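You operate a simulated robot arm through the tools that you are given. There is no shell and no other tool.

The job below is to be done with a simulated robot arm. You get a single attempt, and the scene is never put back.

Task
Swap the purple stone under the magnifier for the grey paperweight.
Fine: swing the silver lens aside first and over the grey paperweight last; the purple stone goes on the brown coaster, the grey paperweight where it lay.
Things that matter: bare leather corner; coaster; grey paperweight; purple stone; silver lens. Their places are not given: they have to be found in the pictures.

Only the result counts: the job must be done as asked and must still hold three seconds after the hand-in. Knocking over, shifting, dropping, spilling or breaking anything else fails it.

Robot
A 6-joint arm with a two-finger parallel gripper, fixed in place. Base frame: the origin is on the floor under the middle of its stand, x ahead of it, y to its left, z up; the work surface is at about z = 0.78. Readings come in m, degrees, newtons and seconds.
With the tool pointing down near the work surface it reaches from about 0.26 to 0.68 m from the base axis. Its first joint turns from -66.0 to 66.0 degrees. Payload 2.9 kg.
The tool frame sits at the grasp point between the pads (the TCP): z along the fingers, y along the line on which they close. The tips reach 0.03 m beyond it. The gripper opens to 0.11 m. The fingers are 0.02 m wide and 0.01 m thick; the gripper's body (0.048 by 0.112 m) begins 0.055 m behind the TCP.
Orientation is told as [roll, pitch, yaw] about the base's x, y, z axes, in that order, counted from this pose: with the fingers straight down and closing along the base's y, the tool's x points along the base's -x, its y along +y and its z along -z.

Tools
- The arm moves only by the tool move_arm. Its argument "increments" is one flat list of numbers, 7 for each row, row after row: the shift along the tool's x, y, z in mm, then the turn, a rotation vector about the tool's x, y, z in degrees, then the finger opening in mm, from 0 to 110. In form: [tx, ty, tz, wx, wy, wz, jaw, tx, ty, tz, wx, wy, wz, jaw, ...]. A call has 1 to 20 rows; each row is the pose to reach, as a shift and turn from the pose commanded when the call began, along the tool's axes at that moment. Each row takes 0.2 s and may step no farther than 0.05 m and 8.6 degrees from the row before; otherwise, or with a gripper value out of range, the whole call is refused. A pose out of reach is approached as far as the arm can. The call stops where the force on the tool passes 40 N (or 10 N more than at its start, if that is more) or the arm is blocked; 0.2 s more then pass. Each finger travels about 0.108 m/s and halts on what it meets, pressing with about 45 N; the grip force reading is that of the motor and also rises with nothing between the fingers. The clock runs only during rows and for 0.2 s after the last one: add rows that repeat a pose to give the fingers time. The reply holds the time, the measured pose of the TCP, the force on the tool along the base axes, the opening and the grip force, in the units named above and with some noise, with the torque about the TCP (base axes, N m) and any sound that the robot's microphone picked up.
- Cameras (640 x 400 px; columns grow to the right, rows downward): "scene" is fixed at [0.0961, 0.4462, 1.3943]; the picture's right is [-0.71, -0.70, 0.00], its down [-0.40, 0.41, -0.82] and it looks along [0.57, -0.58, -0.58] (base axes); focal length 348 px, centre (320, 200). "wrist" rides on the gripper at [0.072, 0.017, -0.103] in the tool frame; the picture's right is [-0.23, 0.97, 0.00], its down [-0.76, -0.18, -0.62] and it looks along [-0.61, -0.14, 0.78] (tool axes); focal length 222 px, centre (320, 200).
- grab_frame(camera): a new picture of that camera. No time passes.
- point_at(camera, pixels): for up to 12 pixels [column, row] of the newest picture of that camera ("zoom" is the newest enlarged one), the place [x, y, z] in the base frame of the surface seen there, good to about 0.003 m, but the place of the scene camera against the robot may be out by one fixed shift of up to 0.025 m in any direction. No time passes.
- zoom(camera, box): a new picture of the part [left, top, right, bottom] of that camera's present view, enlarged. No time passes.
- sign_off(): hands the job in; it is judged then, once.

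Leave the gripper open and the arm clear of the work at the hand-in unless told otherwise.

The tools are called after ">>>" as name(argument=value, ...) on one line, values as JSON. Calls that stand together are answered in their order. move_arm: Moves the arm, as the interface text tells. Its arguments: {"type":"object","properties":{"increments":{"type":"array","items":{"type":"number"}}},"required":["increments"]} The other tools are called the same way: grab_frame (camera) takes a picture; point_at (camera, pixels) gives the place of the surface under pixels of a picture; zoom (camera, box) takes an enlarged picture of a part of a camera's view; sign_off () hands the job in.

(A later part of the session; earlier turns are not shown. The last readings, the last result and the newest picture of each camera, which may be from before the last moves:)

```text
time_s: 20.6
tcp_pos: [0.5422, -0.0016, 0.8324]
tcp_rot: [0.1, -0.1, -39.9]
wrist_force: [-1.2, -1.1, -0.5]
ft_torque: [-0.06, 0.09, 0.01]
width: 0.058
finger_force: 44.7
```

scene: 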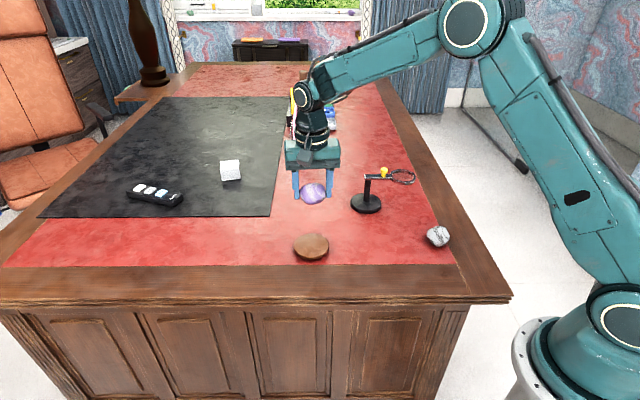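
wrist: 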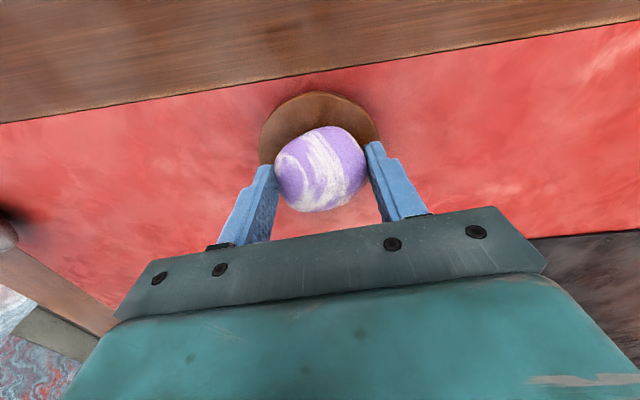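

The z force changed slightly (-1.8 to -0.5 N), so the stone is just touching. I'll open the jaws in steps, then lift.

>>> move_arm(increments=[0, 0, 0, 0, 0, 0, 60, 0, 0, 0, 0, 0, 0, 64, 0, 0, 0, 0, 0, 0, 75, 0, 0, 0, 0, 0, 0, 85, 0, 0, 0, 0, 0, 0, 85])

>>> grab_frame(camera="wrist")

>>> zoom(camera="scene", box=[280, 210, 340, 265])

```text
time_s: 21.8
tcp_pos: [0.5412, -0.0015, 0.8314]
tcp_rot: [-0.1, 0.0, -40.0]
wrist_force: [-0.1, 0.1, -0.7]
ft_torque: [-0.01, 0.0, -0.02]
width: 0.085
finger_force: 0.0
```

```text
taken
```

wrist: 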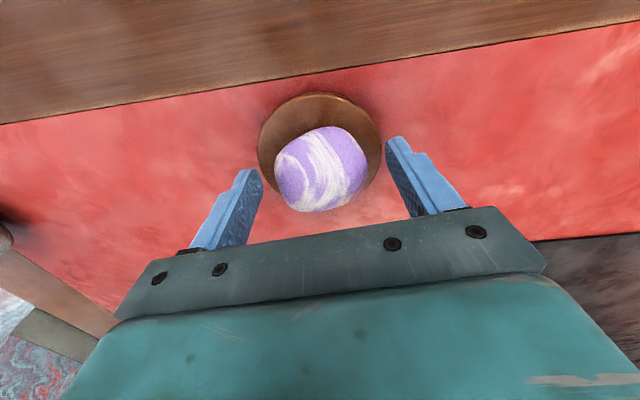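

```text
7.27 times, centred on (310, 238) of scene
```

zoom: 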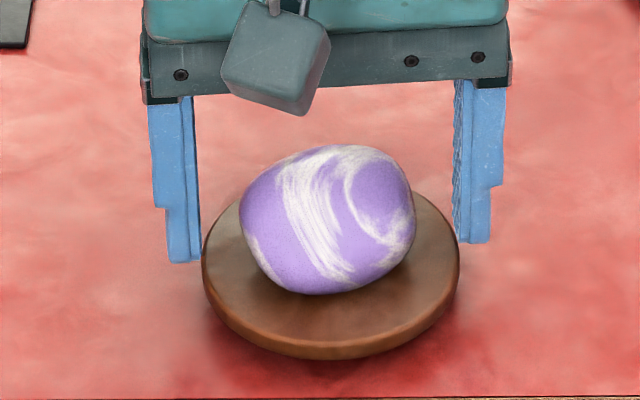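

The purple stone rests on the coaster. I'll lift straight up 135 mm and travel to above the grey paperweight near (0.345,-0.249).

>>> move_arm(increments=[0, 0, -15, 0, 0, 0, 85, 0, 0, -50, 0, 0, 0, 85, 0, 0, -95, 0, 0, 0, 85, 0, 0, -138, 0, 0, 0, 85, -1.2, -39.5, -138, 0, 0, 0, 85, -2.3, -79, -138, 0, 0, 0, 85, -3.5, -118.5, -138, 0, 0, 0, 85, -4.7, -158, -138, 0, 0, 0, 85, -5.8, -197.5, -138, 0, 0, 0, 85, -7, -237, -138, 0, 0, 0, 85, -8.1, -276.5, -138, 0, 0, 0, 85, -9.3, -316, -138, 0, 0, 0, 85, -9.3, -316, -138, 0, 0, 0, 85])

>>> grab_frame(camera="wrist")

>>> zoom(camera="scene", box=[280, 160, 480, 285])

```text
time_s: 24.6
tcp_pos: [0.346, -0.252, 0.9669]
tcp_rot: [0.0, 0.0, -40.0]
wrist_force: [0.4, -0.3, 0.2]
ft_torque: [0.0, -0.01, -0.01]
width: 0.0849
finger_force: 0.0
```

```text
taken
```

wrist: 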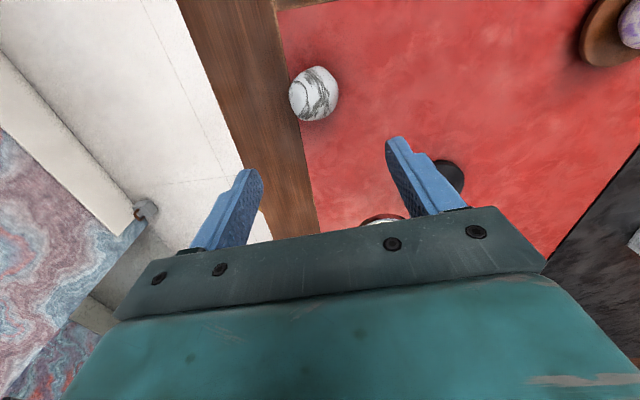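

```text
3.20 times, centred on (380, 222) of scene
```

zoom: 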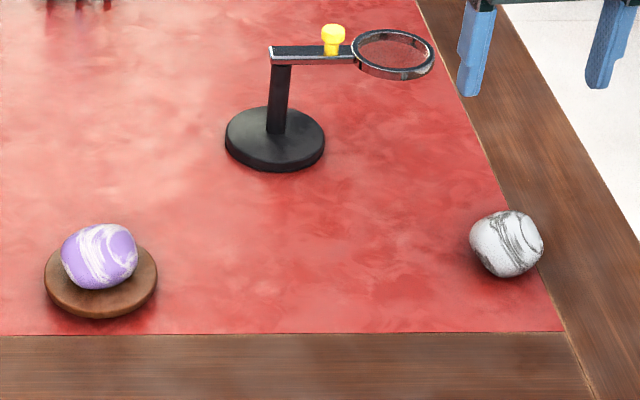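

The grey stone shows at (314,94). I'll zoom and sample its outline.

>>> zoom(camera="wrist", box=[265, 50, 365, 140])

>>> point_at(camera="wrist", pixels=[[291, 94], [336, 94], [316, 67], [312, 120], [314, 93], [300, 75], [330, 73], [334, 108], [297, 113], [314, 80], [314, 105], [280, 94]])

```text
4.44 times, centred on (315, 95) of wrist
```

zoom: 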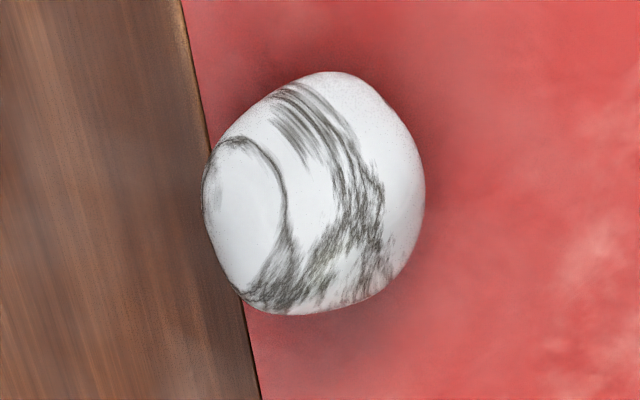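

```text
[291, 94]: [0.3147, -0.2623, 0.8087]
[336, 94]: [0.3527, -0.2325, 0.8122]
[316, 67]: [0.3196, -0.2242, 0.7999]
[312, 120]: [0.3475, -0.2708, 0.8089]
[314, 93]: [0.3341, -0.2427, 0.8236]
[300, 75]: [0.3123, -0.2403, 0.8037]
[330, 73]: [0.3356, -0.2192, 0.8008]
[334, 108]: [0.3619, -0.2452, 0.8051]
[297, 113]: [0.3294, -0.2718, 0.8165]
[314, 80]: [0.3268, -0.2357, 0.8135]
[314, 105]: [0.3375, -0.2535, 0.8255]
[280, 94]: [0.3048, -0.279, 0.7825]
```

The grey stone's centre fits to (0.335,-0.247), with its top at about 0.826. One finger will come down over the wood border, so I'll check the border's height and the leather height.

>>> point_at(camera="wrist", pixels=[[280, 94], [270, 100], [260, 110], [285, 130], [275, 80], [265, 60], [345, 80], [350, 95], [350, 110], [330, 130], [345, 60], [300, 140]])

```text
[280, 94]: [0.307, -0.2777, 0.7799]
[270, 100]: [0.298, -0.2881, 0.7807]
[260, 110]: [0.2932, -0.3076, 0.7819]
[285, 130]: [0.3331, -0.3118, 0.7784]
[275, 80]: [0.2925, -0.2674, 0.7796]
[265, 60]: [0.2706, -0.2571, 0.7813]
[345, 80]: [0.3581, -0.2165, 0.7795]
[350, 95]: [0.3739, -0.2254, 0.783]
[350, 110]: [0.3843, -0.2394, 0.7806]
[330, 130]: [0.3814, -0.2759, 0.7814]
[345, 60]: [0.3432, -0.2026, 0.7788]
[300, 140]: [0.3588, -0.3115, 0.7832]
```

The surface is flat at about 0.780. I'll shift +12/-4 mm in tool x/y and descend partway (tips above the stone) to re-check centring.

>>> move_arm(increments=[6, -2, 20, 0, 0, 0, 90, 12, -4, 50, 0, 0, 0, 90, 12, -4, 80, 0, 0, 0, 90, 12, -4, 100, 0, 0, 0, 90, 12, -4, 100, 0, 0, 0, 90])

>>> grab_frame(camera="wrist")

>>> point_at(camera="wrist", pixels=[[285, 130], [350, 130], [320, 100], [320, 165], [318, 132], [290, 150], [350, 145], [300, 110], [340, 110], [255, 180], [390, 145], [310, 160]])

```text
time_s: 25.8
tcp_pos: [0.3349, -0.2445, 0.8689]
tcp_rot: [-0.1, -0.1, -39.9]
wrist_force: [0.3, 0.0, -0.3]
ft_torque: [0.0, -0.02, 0.01]
width: 0.0902
finger_force: 0.1
```

```text
taken
```

wrist: 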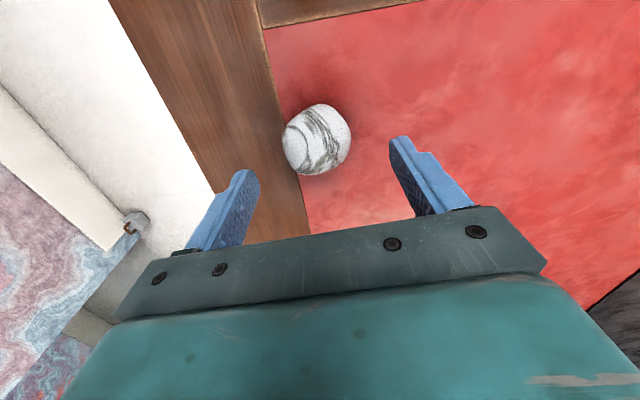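

```text
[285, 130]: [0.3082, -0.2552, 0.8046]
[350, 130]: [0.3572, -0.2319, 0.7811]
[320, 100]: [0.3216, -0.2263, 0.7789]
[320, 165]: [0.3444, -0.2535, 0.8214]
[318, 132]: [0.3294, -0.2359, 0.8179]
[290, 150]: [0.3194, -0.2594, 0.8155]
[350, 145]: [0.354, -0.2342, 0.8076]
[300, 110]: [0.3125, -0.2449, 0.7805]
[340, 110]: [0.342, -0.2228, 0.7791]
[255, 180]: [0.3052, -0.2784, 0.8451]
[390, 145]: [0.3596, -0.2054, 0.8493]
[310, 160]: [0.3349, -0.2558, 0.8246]
```

Centring is good apart from about 2.5 mm in tool y. I'll apply that and descend the last 52 mm with open jaws.

>>> move_arm(increments=[0, -2.5, 15, 0, 0, 0, 90, 0, -2.5, 32, 0, 0, 0, 90, 0, -2.5, 45, 0, 0, 0, 90, 0, -2.5, 51.5, 0, 0, 0, 90])

>>> grab_frame(camera="wrist")

>>> zoom(camera="scene", box=[390, 170, 490, 260])

```text
time_s: 26.8
tcp_pos: [0.3334, -0.2473, 0.8179]
tcp_rot: [0.0, -0.1, -39.9]
wrist_force: [0.4, 0.6, -0.7]
ft_torque: [0.0, -0.05, 0.0]
width: 0.0901
finger_force: 0.1
```

```text
taken
```

wrist: 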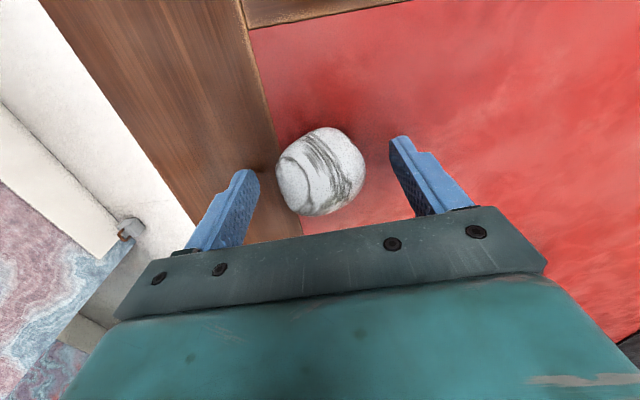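

```text
4.44 times, centred on (440, 215) of scene
```

zoom: 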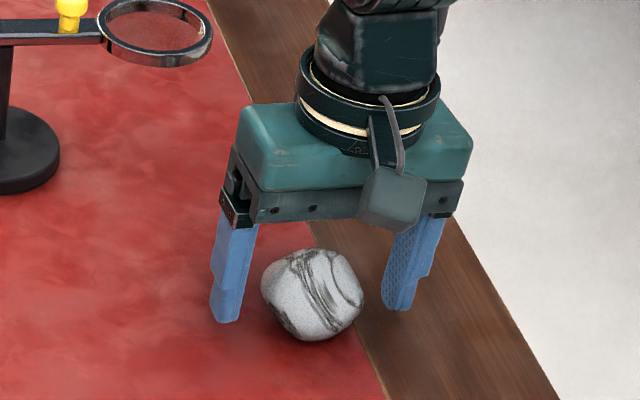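

The stone sits between the fingers just as the purple one did. I'll close the jaws on it.

>>> move_arm(increments=[0, 0, 0, 0, 0, 0, 65, 0, 0, 0, 0, 0, 0, 50, 0, 0, 0, 0, 0, 0, 30, 0, 0, 0, 0, 0, 0, 30, 0, 0, 0, 0, 0, 0, 30])

>>> grab_frame(camera="wrist")

```text
time_s: 28.0
tcp_pos: [0.3325, -0.2481, 0.8179]
tcp_rot: [-0.1, 0.0, -40.0]
wrist_force: [-0.3, 0.2, 0.4]
ft_torque: [0.03, 0.03, 0.01]
width: 0.0564
finger_force: 45.3
```

```text
taken
```

wrist: 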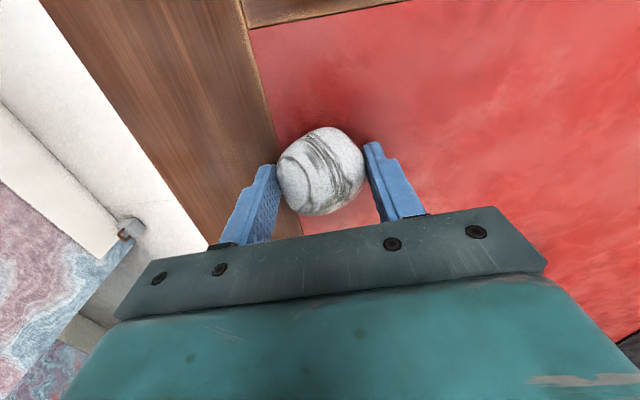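

It's gripped at 56 mm with 45 N. I'll lift 100 mm and carry it to (0.4905,-0.179), the place where the tool picked up the purple stone.

>>> move_arm(increments=[0, 0, -8, 0, 0, 0, 30, 0, 0, -30, 0, 0, 0, 30, 0, 0, -60, 0, 0, 0, 30, 0, 0, -100, 0, 0, 0, 30, -12.8, 25.7, -100, 0, 0, 0, 30, -25.5, 51.3, -100, 0, 0, 0, 30, -38.3, 77, -100, 0, 0, 0, 30, -51, 102.6, -100, 0, 0, 0, 30, -63.8, 128.3, -100, 0, 0, 0, 30, -76.5, 153.9, -100, 0, 0, 0, 30, -76.5, 153.9, -100, 0, 0, 0, 30])

>>> grab_frame(camera="wrist")

>>> zoom(camera="scene", box=[280, 130, 480, 270])

```text
time_s: 30.4
tcp_pos: [0.4892, -0.1777, 0.9184]
tcp_rot: [-0.1, -0.1, -40.0]
wrist_force: [0.7, -0.5, -1.7]
ft_torque: [-0.03, -0.04, -0.02]
width: 0.0566
finger_force: 45.6
```

```text
taken
```

wrist: 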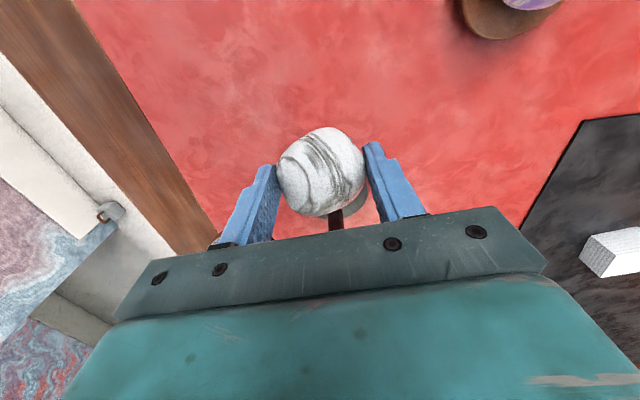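

```text
2.86 times, centred on (380, 200) of scene
```

zoom: 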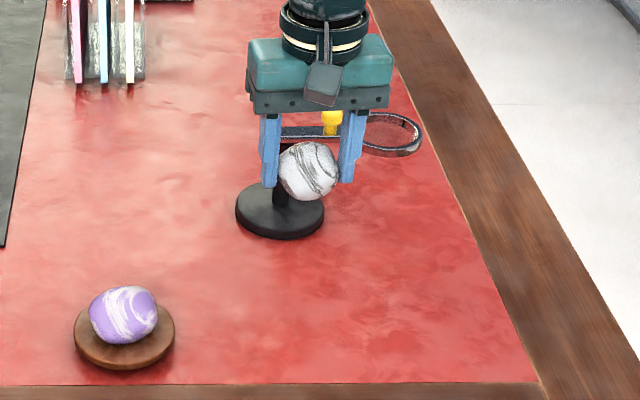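

The stone is held steadily. I'll lower it 98 mm, slowly at the end, then check.

>>> move_arm(increments=[0, 0, 25, 0, 0, 0, 30, 0, 0, 55, 0, 0, 0, 30, 0, 0, 80, 0, 0, 0, 30, 0, 0, 92, 0, 0, 0, 30, 0, 0, 96.5, 0, 0, 0, 30, 0, 0, 98, 0, 0, 0, 30, 0, 0, 98, 0, 0, 0, 30])

>>> grab_frame(camera="wrist")

>>> zoom(camera="scene", box=[330, 165, 410, 240])

```text
time_s: 32.0
tcp_pos: [0.4896, -0.1794, 0.8191]
tcp_rot: [0.0, 0.0, -40.0]
wrist_force: [0.2, -0.1, -1.9]
ft_torque: [-0.02, 0.03, 0.01]
width: 0.0569
finger_force: 45.0
```

```text
taken
```

wrist: 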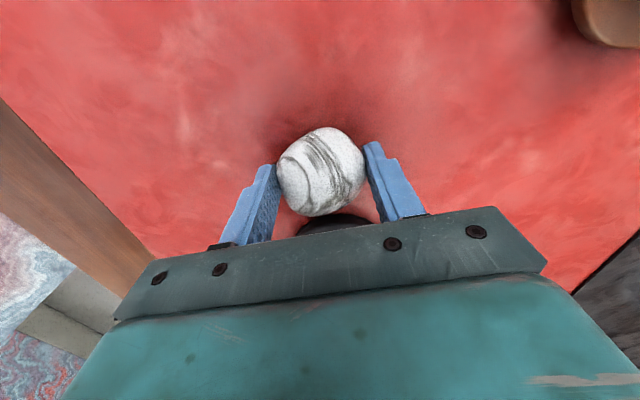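

```text
5.33 times, centred on (370, 202) of scene
```

zoom: 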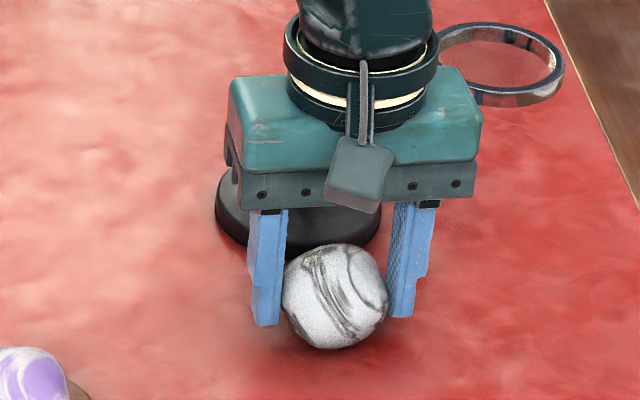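

Compared with the purple stone's original outline (centre about column 328 in this zoom), the grey one is at about 335, i.e. roughly 3 mm toward tool -y. I'll shift +2.5 mm in tool y and lower the last 1.5 mm.

>>> move_arm(increments=[0, 1.3, 0, 0, 0, 0, 30, 0, 2.5, 0, 0, 0, 0, 30, 0, 2.5, 0.8, 0, 0, 0, 30, 0, 2.5, 1.5, 0, 0, 0, 30, 0, 2.5, 1.5, 0, 0, 0, 30])

>>> zoom(camera="scene", box=[330, 165, 410, 240])

```text
time_s: 33.2
tcp_pos: [0.4917, -0.1774, 0.8177]
tcp_rot: [0.1, 0.0, -40.0]
wrist_force: [-0.1, 0.3, -1.9]
ft_torque: [0.01, -0.01, 0.02]
width: 0.0565
finger_force: 45.1
```

```text
5.33 times, centred on (370, 202) of scene
```

zoom: 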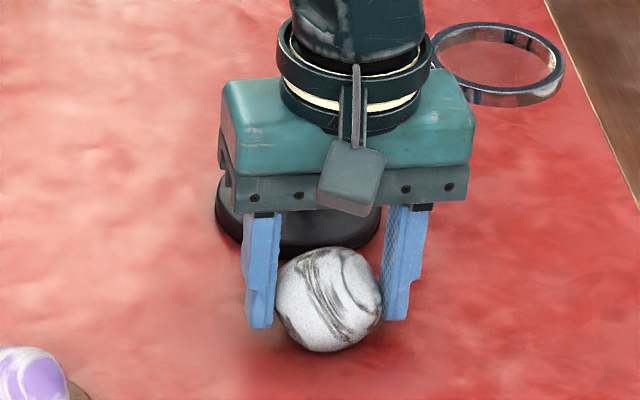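

The weight (-1.9 N) is still on the tool, so there is no contact yet. I'll lower another 1 mm.

>>> move_arm(increments=[0, 0, 0.5, 0, 0, 0, 30, 0, 0, 1, 0, 0, 0, 30, 0, 0, 1, 0, 0, 0, 30])

```text
time_s: 34.0
tcp_pos: [0.4912, -0.1763, 0.819]
tcp_rot: [0.0, 0.0, -40.0]
wrist_force: [-1.6, -0.3, 0.7]
ft_torque: [-0.01, 0.06, -0.04]
width: 0.0567
finger_force: 45.6
```

The force went from -1.9 to +0.7 N, so the stone is on the leather. I'll open the jaws in steps and check.

>>> move_arm(increments=[0, 0, 0, 0, 0, 0, 58, 0, 0, 0, 0, 0, 0, 63, 0, 0, 0, 0, 0, 0, 75, 0, 0, 0, 0, 0, 0, 85, 0, 0, 0, 0, 0, 0, 85])

>>> grab_frame(camera="wrist")

>>> zoom(camera="scene", box=[330, 165, 410, 240])

```text
time_s: 35.2
tcp_pos: [0.4922, -0.1768, 0.816]
tcp_rot: [0.0, 0.0, -39.9]
wrist_force: [0.7, 0.2, 0.1]
ft_torque: [0.03, 0.03, 0.0]
width: 0.085
finger_force: 0.0
```

```text
taken
```

wrist: 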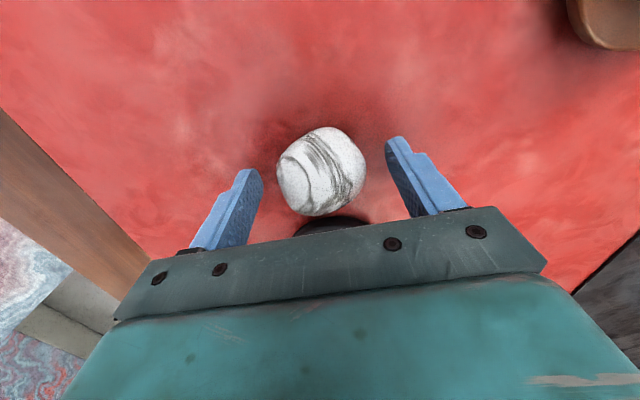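

```text
5.33 times, centred on (370, 202) of scene
```

zoom: 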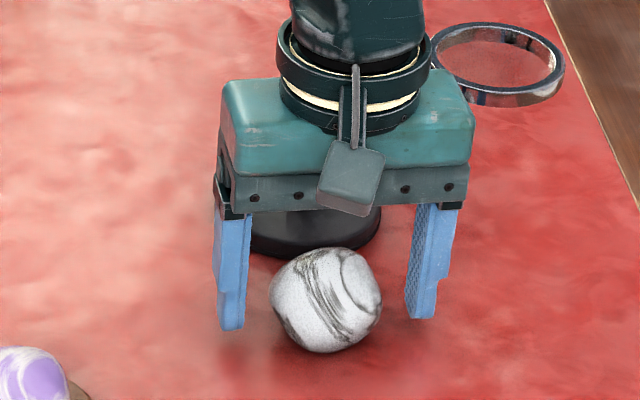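

The grey stone rests where the purple one was (outline 270–382, versus purple 270–386). I'll lift straight up 160 mm and look at the lens again.

>>> move_arm(increments=[0, 0, -15, 0, 0, 0, 85, 0, 0, -50, 0, 0, 0, 85, 0, 0, -90, 0, 0, 0, 85, 0, 0, -130, 0, 0, 0, 85, 0, 0, -160, 0, 0, 0, 85, 0, 0, -160, 0, 0, 0, 85])

>>> grab_frame(camera="wrist")

>>> grab_frame(camera="scene")

>>> point_at(camera="wrist", pixels=[[300, 212], [300, 220], [332, 205], [325, 200], [250, 210], [332, 180], [298, 100], [342, 100], [321, 78], [321, 120], [320, 100], [305, 160]])

```text
time_s: 36.6
tcp_pos: [0.492, -0.1777, 0.9783]
tcp_rot: [0.1, 0.0, -40.0]
wrist_force: [0.1, -0.5, 1.0]
ft_torque: [-0.03, -0.01, -0.03]
width: 0.0848
finger_force: 0.2
```

```text
taken
```

wrist: 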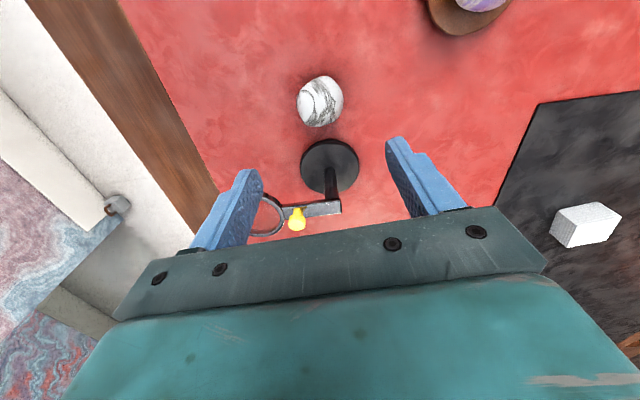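

```text
taken
```

scene: 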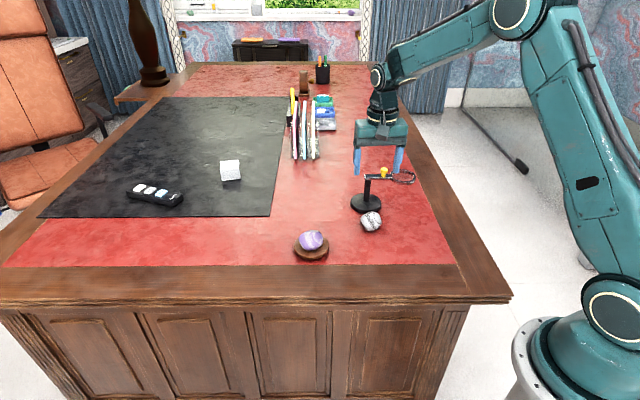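

```text
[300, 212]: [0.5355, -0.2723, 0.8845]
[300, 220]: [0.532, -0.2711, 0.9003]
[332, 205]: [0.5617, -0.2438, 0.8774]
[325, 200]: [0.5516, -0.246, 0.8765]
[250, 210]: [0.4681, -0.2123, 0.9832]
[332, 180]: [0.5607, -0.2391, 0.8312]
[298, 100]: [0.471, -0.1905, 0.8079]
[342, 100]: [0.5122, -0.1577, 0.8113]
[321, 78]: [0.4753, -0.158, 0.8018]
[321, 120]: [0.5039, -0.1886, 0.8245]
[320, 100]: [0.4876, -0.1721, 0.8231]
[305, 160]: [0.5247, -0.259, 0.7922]
```

Both stones are in place. Next I'll move above the knob near (0.533,-0.280), turning the tool to yaw +45° along the swung bar, with the jaw at 32 mm, to re-measure there.

>>> move_arm(increments=[-8.8, -4.7, -10, 0, 0, -7.73, 80, -17.7, -9.4, -20, 0, 0, -15.45, 70, -26.5, -14.2, -30, 0, 0, -23.18, 60, -35.3, -18.9, -30, 0, 0, -30.9, 50, -44.2, -23.6, -30, 0, 0, -38.6, 40, -53, -28.3, -30, 0, 0, -46.36, 32, -61.9, -33, -30, 0, 0, -54.1, 32, -70.7, -37.7, -30, 0, 0, -61.8, 32, -79.5, -42.5, -30, 0, 0, -69.5, 32, -88.4, -47.2, -30, 0, 0, -77.3, 32, -97.2, -51.9, -30, 0, 0, -85, 32, -97.2, -51.9, -30, 0, 0, -85, 32])

>>> grab_frame(camera="wrist")

>>> zoom(camera="wrist", box=[280, 70, 380, 170])

```text
time_s: 39.2
tcp_pos: [0.5324, -0.2801, 1.0078]
tcp_rot: [0.1, 0.0, 45.1]
wrist_force: [-0.2, 0.4, 0.8]
ft_torque: [0.03, -0.01, -0.01]
width: 0.032
finger_force: 0.1
```

```text
taken
```

wrist: 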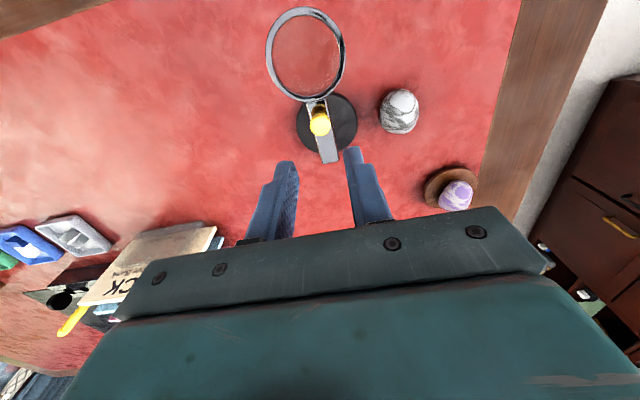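

```text
4.00 times, centred on (330, 120) of wrist
```

zoom: 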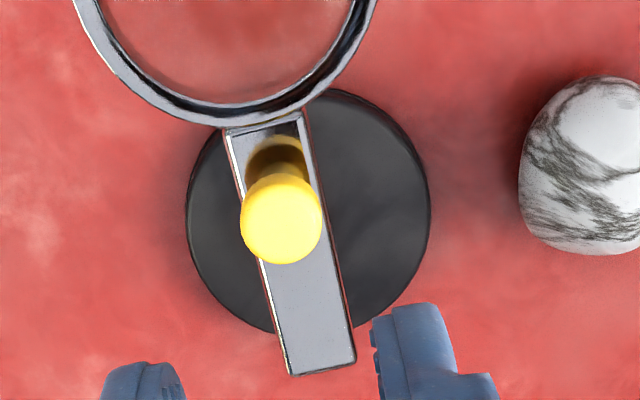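

The knob (320,124) is exactly under the tool axis. I'll sample the base rim for the present pivot.

>>> point_at(camera="zoom", pixels=[[190, 205], [427, 205], [345, 95], [385, 310], [235, 310], [215, 145], [405, 140], [282, 215], [290, 372], [352, 360], [310, 285], [268, 130]])

>>> point_at(camera="wrist", pixels=[[268, 52], [343, 52], [305, 10], [312, 98], [381, 110], [417, 112], [400, 92], [397, 130]])

```text
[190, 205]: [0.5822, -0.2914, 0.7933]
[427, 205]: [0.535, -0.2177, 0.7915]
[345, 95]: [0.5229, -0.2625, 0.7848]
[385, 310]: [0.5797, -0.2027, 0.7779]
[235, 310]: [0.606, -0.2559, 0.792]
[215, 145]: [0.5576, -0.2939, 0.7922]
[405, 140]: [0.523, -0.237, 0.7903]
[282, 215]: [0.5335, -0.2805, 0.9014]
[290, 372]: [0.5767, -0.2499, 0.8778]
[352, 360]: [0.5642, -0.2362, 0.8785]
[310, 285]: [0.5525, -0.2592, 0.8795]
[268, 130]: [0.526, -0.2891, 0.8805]
```

```text
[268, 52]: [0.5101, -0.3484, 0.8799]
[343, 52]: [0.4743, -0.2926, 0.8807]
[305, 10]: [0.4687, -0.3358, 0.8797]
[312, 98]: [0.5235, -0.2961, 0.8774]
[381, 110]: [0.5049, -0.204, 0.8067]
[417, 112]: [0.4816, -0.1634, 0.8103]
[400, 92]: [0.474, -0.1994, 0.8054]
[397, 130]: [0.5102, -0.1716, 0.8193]
```

The pivot now reads about (0.563,-0.2505), versus (0.5645,-0.240) at first. I'll descend to straddle the knob, as before, without gripping.

>>> move_arm(increments=[0, 0, 30, 0, 0, 0, 32, 0, 0, 60, 0, 0, 0, 32, 0, 0, 80, 0, 0, 0, 32, 0, 0, 91, 0, 0, 0, 32, 0, 0, 91, 0, 0, 0, 32])

>>> grab_frame(camera="wrist")

>>> zoom(camera="scene", box=[330, 165, 410, 240])

```text
time_s: 40.4
tcp_pos: [0.5334, -0.2791, 0.9145]
tcp_rot: [0.0, 0.0, 45.0]
wrist_force: [-0.5, 0.4, 0.8]
ft_torque: [0.0, 0.0, 0.0]
width: 0.032
finger_force: 0.1
```

```text
taken
```

wrist: 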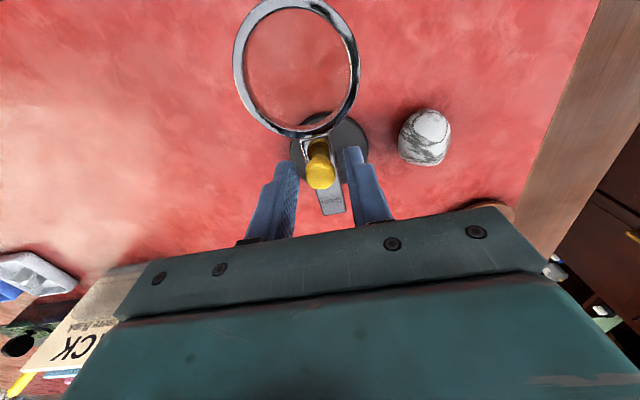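

```text
5.33 times, centred on (370, 202) of scene
```

zoom: 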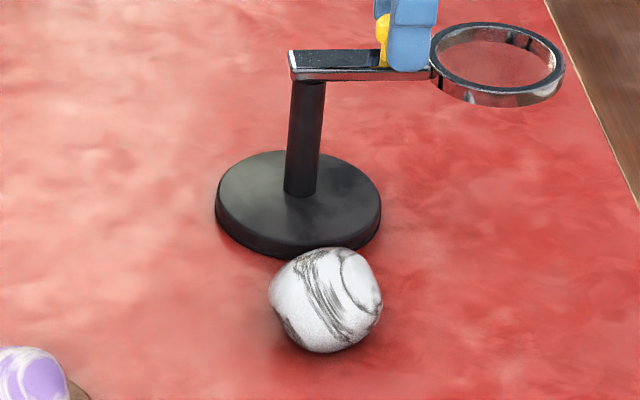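

The knob is straddled at (320,172) without contact. I'll swing clockwise by 40° in 4° steps and then check that the base stays put.

>>> move_arm(increments=[-0.1, 3, 0, 0, 0, 4, 32, -0.4, 6, 0, 0, 0, 8, 32, -0.9, 8.9, 0, 0, 0, 12, 32, -1.7, 11.9, 0, 0, 0, 16, 32, -2.6, 14.7, 0, 0, 0, 20, 32, -3.7, 17.5, 0, 0, 0, 24, 32, -5, 20.2, 0, 0, 0, 28, 32, -6.5, 22.8, 0, 0, 0, 32, 32, -8.2, 25.3, 0, 0, 0, 36, 32, -10.1, 27.6, 0, 0, 0, 40, 32])

>>> grab_frame(camera="wrist")

>>> zoom(camera="scene", box=[330, 165, 410, 240])

```text
time_s: 42.6
tcp_pos: [0.5195, -0.2541, 0.9154]
tcp_rot: [0.1, 0.0, 4.8]
wrist_force: [-0.7, 0.4, 0.0]
ft_torque: [0.02, -0.02, 0.02]
width: 0.0322
finger_force: 0.6
```

```text
taken
```

wrist: 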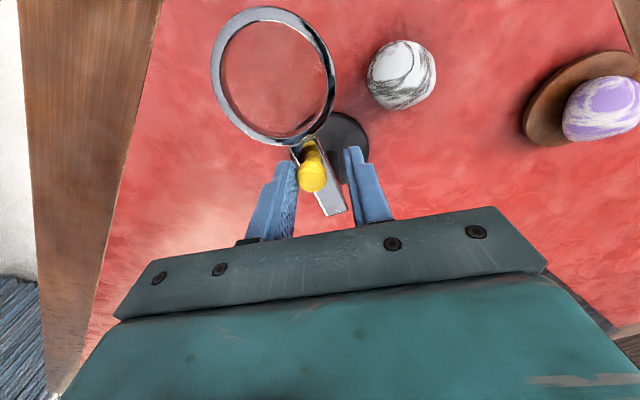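

```text
5.33 times, centred on (370, 202) of scene
```

zoom: 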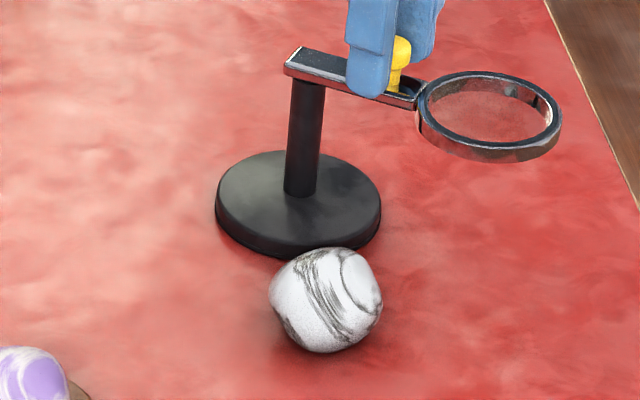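

The base hasn't moved (outline 215–382 as before). I'll swing another 44°.

>>> move_arm(increments=[-0.1, 3, 0, 0, 0, 4, 32, -0.4, 6, 0, 0, 0, 8, 32, -0.9, 8.9, 0, 0, 0, 12, 32, -1.7, 11.9, 0, 0, 0, 16, 32, -2.6, 14.7, 0, 0, 0, 20, 32, -3.7, 17.5, 0, 0, 0, 24, 32, -5, 20.2, 0, 0, 0, 28, 32, -6.5, 22.8, 0, 0, 0, 32, 32, -8.2, 25.3, 0, 0, 0, 36, 32, -10.1, 27.6, 0, 0, 0, 40, 32, -12.1, 29.9, 0, 0, 0, 44, 32])

>>> grab_frame(camera="wrist")

>>> zoom(camera="scene", box=[330, 165, 410, 240])

```text
time_s: 45.0
tcp_pos: [0.5295, -0.2215, 0.9154]
tcp_rot: [-0.1, 0.0, -39.1]
wrist_force: [0.0, -0.3, 0.5]
ft_torque: [0.01, 0.02, 0.01]
width: 0.0321
finger_force: 0.3
```

```text
taken
```

wrist: 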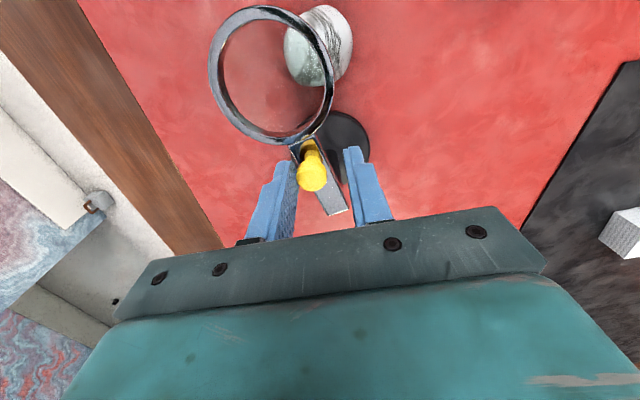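

```text
5.33 times, centred on (370, 202) of scene
```

zoom: 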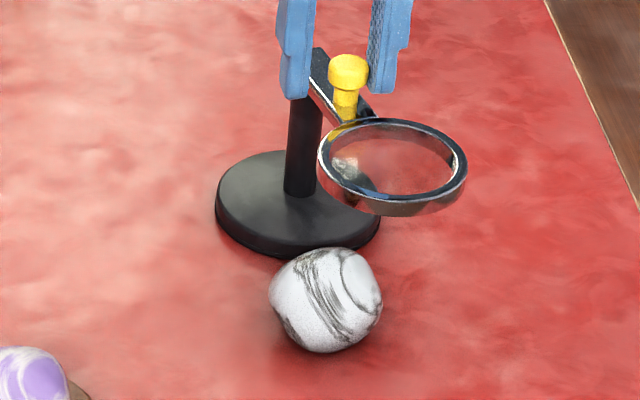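

The ring is nearly back and the base is still unmoved. I'll measure the present ring centre.

>>> point_at(camera="wrist", pixels=[[213, 75], [331, 75], [268, 11], [278, 137], [230, 30], [315, 30], [230, 120], [322, 115], [325, 210], [345, 208], [368, 140], [336, 115]])

```text
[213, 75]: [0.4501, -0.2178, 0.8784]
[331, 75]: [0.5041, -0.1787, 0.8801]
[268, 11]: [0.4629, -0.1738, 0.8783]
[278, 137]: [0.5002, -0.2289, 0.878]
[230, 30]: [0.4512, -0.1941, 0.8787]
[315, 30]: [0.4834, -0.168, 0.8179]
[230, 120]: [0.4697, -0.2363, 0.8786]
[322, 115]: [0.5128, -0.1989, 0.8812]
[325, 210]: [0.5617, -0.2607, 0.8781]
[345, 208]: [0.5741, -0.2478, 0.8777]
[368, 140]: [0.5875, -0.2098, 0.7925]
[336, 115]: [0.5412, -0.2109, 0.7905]
```

The ring centre is (0.4805,-0.2025), so the bar is at about 150°. I'll swing another 10° to bring it parallel to its original direction (139.5°).

>>> move_arm(increments=[0, 1.9, 0, 0, 0, 2.5, 32, -0.2, 3.75, 0, 0, 0, 5, 32, -0.4, 5.6, 0, 0, 0, 7.5, 32, -0.65, 7.5, 0, 0, 0, 10, 32, -0.65, 7.5, 0, 0, 0, 10, 32])

>>> grab_frame(camera="wrist")

>>> zoom(camera="scene", box=[330, 165, 410, 240])

```text
time_s: 46.2
tcp_pos: [0.5347, -0.2162, 0.9159]
tcp_rot: [0.0, 0.0, -49.1]
wrist_force: [0.5, 0.1, -0.1]
ft_torque: [0.0, -0.02, 0.02]
width: 0.0323
finger_force: 0.0
```

```text
taken
```

wrist: 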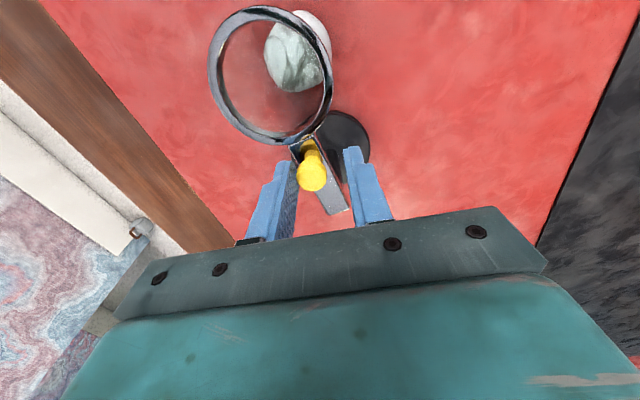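

```text
5.33 times, centred on (370, 202) of scene
```

zoom: 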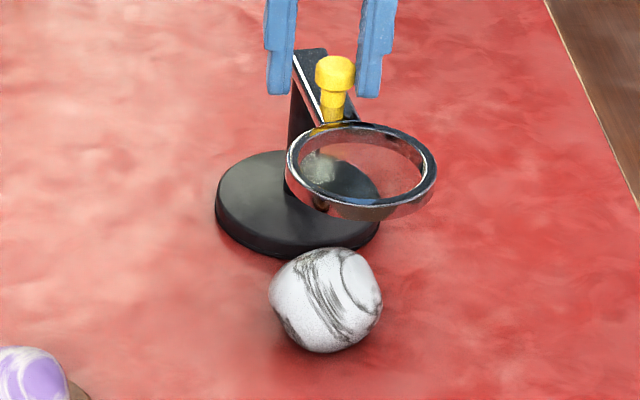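

Comparing with the first picture, the ring is about 9 zoom px right relative to the base, i.e. roughly 2.7° short. I'll nudge 2.7° more.

>>> move_arm(increments=[0, 1, 0, 0, 0, 1.4, 32, 0, 2, 0, 0, 0, 2.7, 32, 0, 2, 0, 0, 0, 2.7, 32])

>>> zoom(camera="scene", box=[330, 165, 410, 240])

```text
time_s: 47.0
tcp_pos: [0.5367, -0.2147, 0.9148]
tcp_rot: [-0.1, 0.0, -51.7]
wrist_force: [-0.4, -0.7, 0.4]
ft_torque: [0.02, 0.0, -0.01]
width: 0.0322
finger_force: 0.5
```

```text
5.33 times, centred on (370, 202) of scene
```

zoom: 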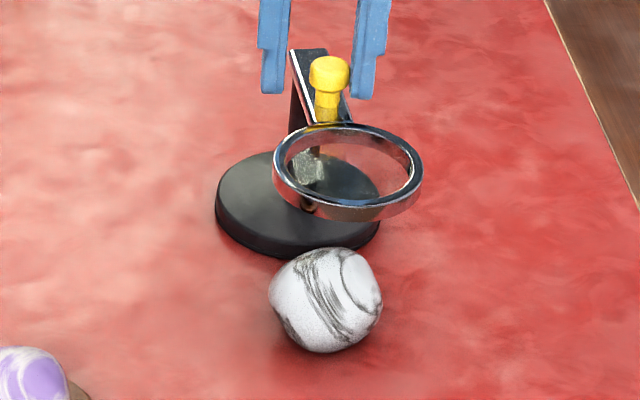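

The ring now sits at about the right bearing, a couple of millimetres past parallel. I'll back the fingers off the knob by 6 mm, lift 100 mm, and check that the lens stays.

>>> move_arm(increments=[0, -3, 0, 0, 0, 0, 32, 0, -6, 0, 0, 0, 0, 32, 0, -6, -10, 0, 0, 0, 32, 0, -6, -40, 0, 0, 0, 32, 0, -6, -75, 0, 0, 0, 32, 0, -6, -110, 0, 0, 0, 32, 0, -6, -110, 0, 0, 0, 32])

>>> grab_frame(camera="wrist")

>>> zoom(camera="scene", box=[330, 165, 410, 240])

```text
time_s: 48.6
tcp_pos: [0.5327, -0.218, 1.026]
tcp_rot: [0.0, 0.0, -51.6]
wrist_force: [0.3, 0.0, -0.1]
ft_torque: [0.02, 0.03, 0.0]
width: 0.032
finger_force: 0.1
```

```text
taken
```

wrist: 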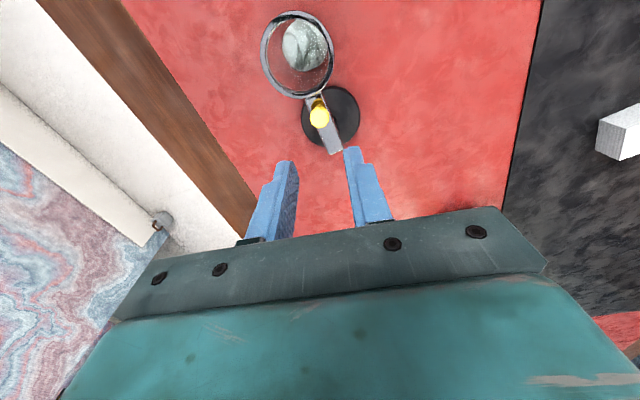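

```text
5.33 times, centred on (370, 202) of scene
```

zoom: 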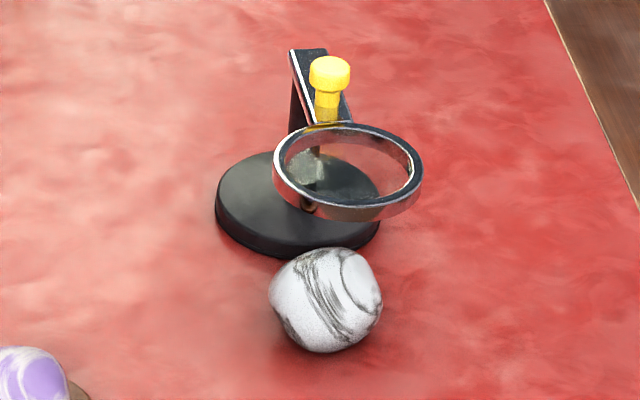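

The lens stays over the stone. I'll measure the base, ring and stone here before correcting the base.

>>> zoom(camera="wrist", box=[250, 0, 380, 160])

>>> point_at(camera="wrist", pixels=[[304, 115], [358, 115], [340, 89], [352, 138], [352, 95], [308, 130], [330, 152], [340, 148], [263, 52], [332, 52], [296, 13], [303, 93]])

```text
2.50 times, centred on (315, 80) of wrist
```

zoom: 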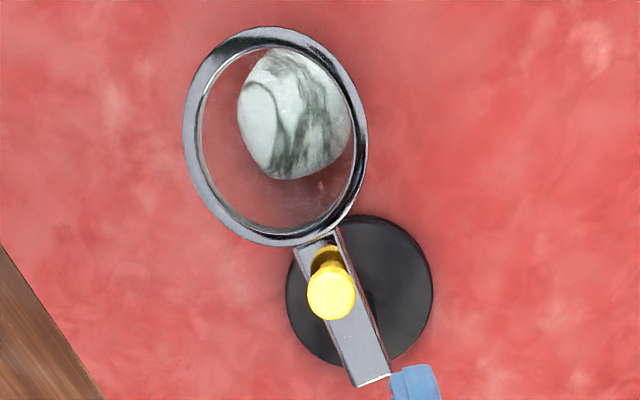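

```text
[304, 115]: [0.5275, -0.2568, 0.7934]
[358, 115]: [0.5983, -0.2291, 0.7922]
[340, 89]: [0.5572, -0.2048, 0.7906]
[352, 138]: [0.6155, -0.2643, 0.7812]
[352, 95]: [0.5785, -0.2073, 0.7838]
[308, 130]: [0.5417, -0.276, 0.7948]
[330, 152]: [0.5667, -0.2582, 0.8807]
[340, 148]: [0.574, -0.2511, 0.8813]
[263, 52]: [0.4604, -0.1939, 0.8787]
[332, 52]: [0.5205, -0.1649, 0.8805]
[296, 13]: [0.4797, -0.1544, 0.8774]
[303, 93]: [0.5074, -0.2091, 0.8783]
```

The ring centre is (0.492,-0.1805), already over the stone. The base pivot is at (0.563,-0.2475), about 7 mm from its original (0.564,-0.2405). Next I'll move clear to the -y side with closed fingers, turning to yaw +90° so the gripper's thin side faces the stand.

>>> move_arm(increments=[-6.2, -2.6, 0, 0, 0, -7.87, 30, -12.4, -5.2, 0, 0, 0, -15.74, 20, -18.7, -7.8, 0, 0, 0, -23.6, 10, -24.9, -10.4, 0, 0, 0, -31.5, 0, -31.1, -13, 0, 0, 0, -39.4, 0, -37.3, -15.6, 0, 0, 0, -47.2, 0, -43.6, -18.2, 0, 0, 0, -55.1, 0, -49.8, -20.8, 0, 0, 0, -63, 0, -56, -23.4, 0, 0, 0, -70.8, 0, -62.2, -25.9, 0, 0, 0, -78.7, 0, -68.4, -28.5, 0, 0, 0, -86.6, 0, -74.7, -31.1, 0, 0, 0, -94.5, 0, -80.9, -33.7, 0, 0, 0, -102.3, 0, -87.1, -36.3, 0, 0, 0, -110.2, 0, -93.3, -38.9, 0, 0, 0, -118.1, 0, -99.6, -41.5, 0, 0, 0, -126, 0, -105.8, -44.1, 0, 0, 0, -133.8, 0, -112, -46.7, 0, 0, 0, -141.7, 0, -112, -46.7, 0, 0, 0, -141.7, 0])

>>> grab_frame(camera="wrist")

>>> grab_frame(camera="scene")

```text
time_s: 52.6
tcp_pos: [0.5628, -0.337, 1.0248]
tcp_rot: [0.0, 0.1, 90.1]
wrist_force: [0.5, 0.5, 0.1]
ft_torque: [0.01, -0.02, -0.01]
width: 0.0
finger_force: 38.3
```

```text
taken
```

wrist: 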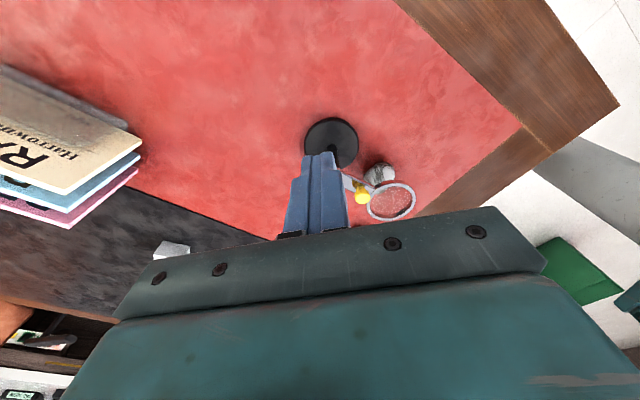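

```text
taken
```

scene: 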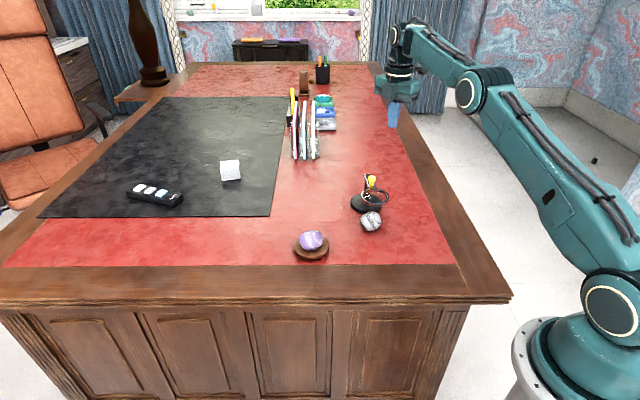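

The stand is in view at (331,143). I'll check that the landing spot near pixel (320,90) is clear, flat surface.

>>> point_at(camera="wrist", pixels=[[320, 90], [320, 80], [335, 95], [305, 95], [320, 110], [331, 121], [331, 143], [308, 143], [354, 143], [312, 130], [350, 130], [331, 118]])

```text
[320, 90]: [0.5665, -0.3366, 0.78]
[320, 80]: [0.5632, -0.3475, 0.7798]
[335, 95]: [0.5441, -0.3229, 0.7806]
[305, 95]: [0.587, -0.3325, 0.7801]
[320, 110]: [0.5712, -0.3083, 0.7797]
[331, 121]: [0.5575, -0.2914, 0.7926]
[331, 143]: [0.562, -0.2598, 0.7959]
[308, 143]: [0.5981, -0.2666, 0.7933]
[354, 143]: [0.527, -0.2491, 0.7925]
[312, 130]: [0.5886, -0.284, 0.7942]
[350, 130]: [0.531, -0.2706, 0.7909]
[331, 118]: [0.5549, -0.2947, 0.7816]
```

It's clear and flat at 0.780, and the base's near edge is at y about -0.292. I'll descend with closed fingers to tip height about 5 mm above the leather.

>>> move_arm(increments=[0, 0, 45, 0, 0, 0, 0, 0, 0, 90, 0, 0, 0, 0, 0, 0, 135, 0, 0, 0, 0, 0, 0, 175, 0, 0, 0, 0, 0, 0, 198, 0, 0, 0, 0, 0, 0, 210, 0, 0, 0, 0, 0, 0, 210, 0, 0, 0, 0])

>>> grab_frame(camera="wrist")

>>> zoom(camera="scene", box=[330, 130, 430, 240])

```text
time_s: 54.2
tcp_pos: [0.5652, -0.3357, 0.8145]
tcp_rot: [0.0, 0.1, 90.0]
wrist_force: [0.0, -0.2, -0.5]
ft_torque: [-0.02, 0.02, -0.01]
width: 0.0
finger_force: 37.4
```

```text
taken
```

wrist: 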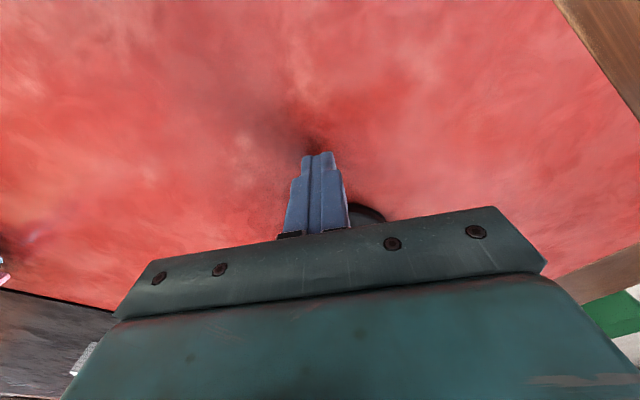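

```text
3.64 times, centred on (380, 185) of scene
```

zoom: 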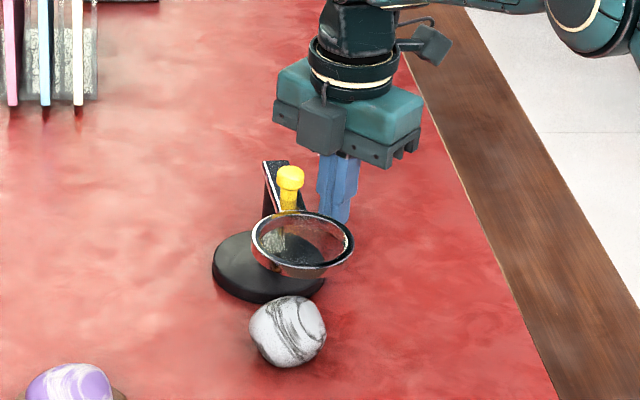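

A closer look at the scene zoom matters here: besides the camera there's a block on the gripper's opposite side, around zoom (322,125), that at yaw 90° would reach over the stand's bar. So I won't push in this orientation. I'll go back up, turn to yaw -10° and open fully, so a fingertip's outer face can push the base with the body well behind it.

>>> move_arm(increments=[0, 0, -42, 0, 0, 0, 0, 0, 0, -84, 0, 0, 0, 0, 0, 0, -126, 0, 0, 0, 0, 0, 0, -168, 0, 0, 0, 0, 0, 0, -210, 0, 0, 0, 0, 2.9, 1.8, -210, 0, 0, 7.7, 10, 5.8, 3.6, -210, 0, 0, 15.4, 20, 8.7, 5.4, -210, 0, 0, 23.1, 30, 11.5, 7.2, -210, 0, 0, 30.8, 40, 14.4, 9, -210, 0, 0, 38.5, 50, 17.3, 10.8, -210, 0, 0, 46.2, 60, 20.2, 12.7, -210, 0, 0, 53.8, 70, 23.1, 14.5, -210, 0, 0, 61.5, 80, 26, 16.3, -210, 0, 0, 69.2, 90, 28.8, 18.1, -210, 0, 0, 76.9, 100, 31.7, 19.9, -210, 0, 0, 84.6, 110, 34.6, 21.7, -210, 0, 0, 92.3, 110, 37.5, 23.5, -210, 0, 0, 100, 110, 37.5, 23.5, -210, 0, 0, 100, 110])

>>> grab_frame(camera="wrist")

>>> grab_frame(camera="scene")

```text
time_s: 58.2
tcp_pos: [0.5398, -0.3733, 1.0269]
tcp_rot: [0.0, 0.0, -10.0]
wrist_force: [0.5, -0.1, -0.4]
ft_torque: [0.0, 0.02, -0.02]
width: 0.1101
finger_force: 0.2
```

```text
taken
```

wrist: 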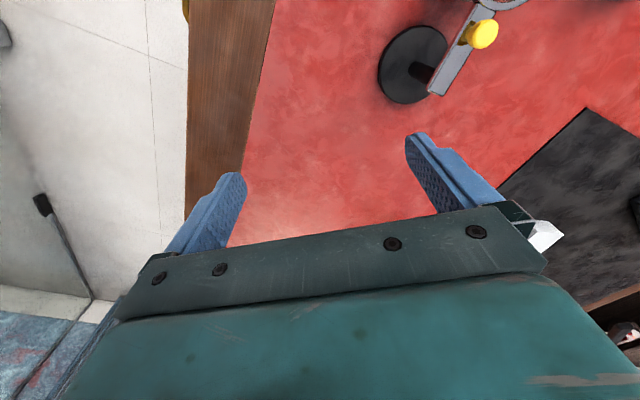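

```text
taken
```

scene: 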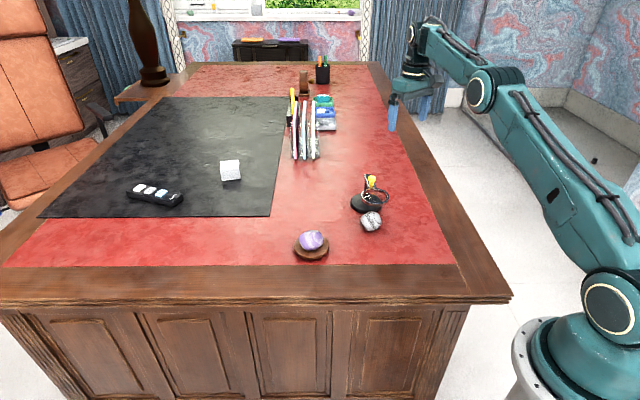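

The view shows the base at (413,65), and the right fingertip should land near pixel (362,80), on bare leather. I'll check the heights there and the base edges.

>>> point_at(camera="wrist", pixels=[[362, 80], [350, 85], [370, 75], [280, 101], [270, 105], [265, 95], [380, 65], [383, 80], [385, 45], [400, 100], [445, 55], [412, 65]])

>>> zoom(camera="scene", box=[330, 165, 410, 240])

```text
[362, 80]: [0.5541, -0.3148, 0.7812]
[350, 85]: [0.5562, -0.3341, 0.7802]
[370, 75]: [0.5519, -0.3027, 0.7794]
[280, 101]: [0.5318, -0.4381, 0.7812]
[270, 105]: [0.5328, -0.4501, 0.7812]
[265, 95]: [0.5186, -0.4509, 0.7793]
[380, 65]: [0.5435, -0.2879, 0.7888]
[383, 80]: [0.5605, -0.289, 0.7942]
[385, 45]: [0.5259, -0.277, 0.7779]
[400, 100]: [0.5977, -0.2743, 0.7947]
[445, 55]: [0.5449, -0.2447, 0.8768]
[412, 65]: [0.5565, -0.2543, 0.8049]
```

```text
5.33 times, centred on (370, 202) of scene
```

zoom: 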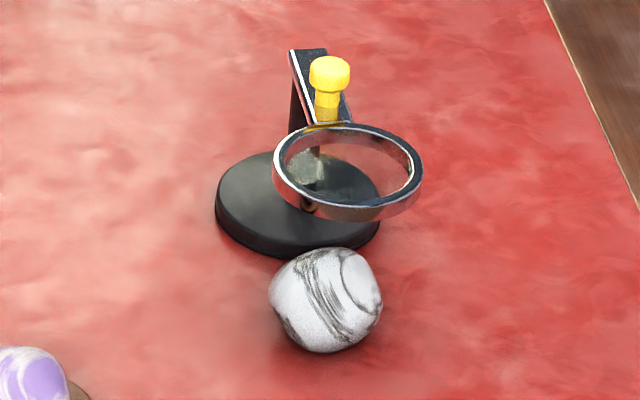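

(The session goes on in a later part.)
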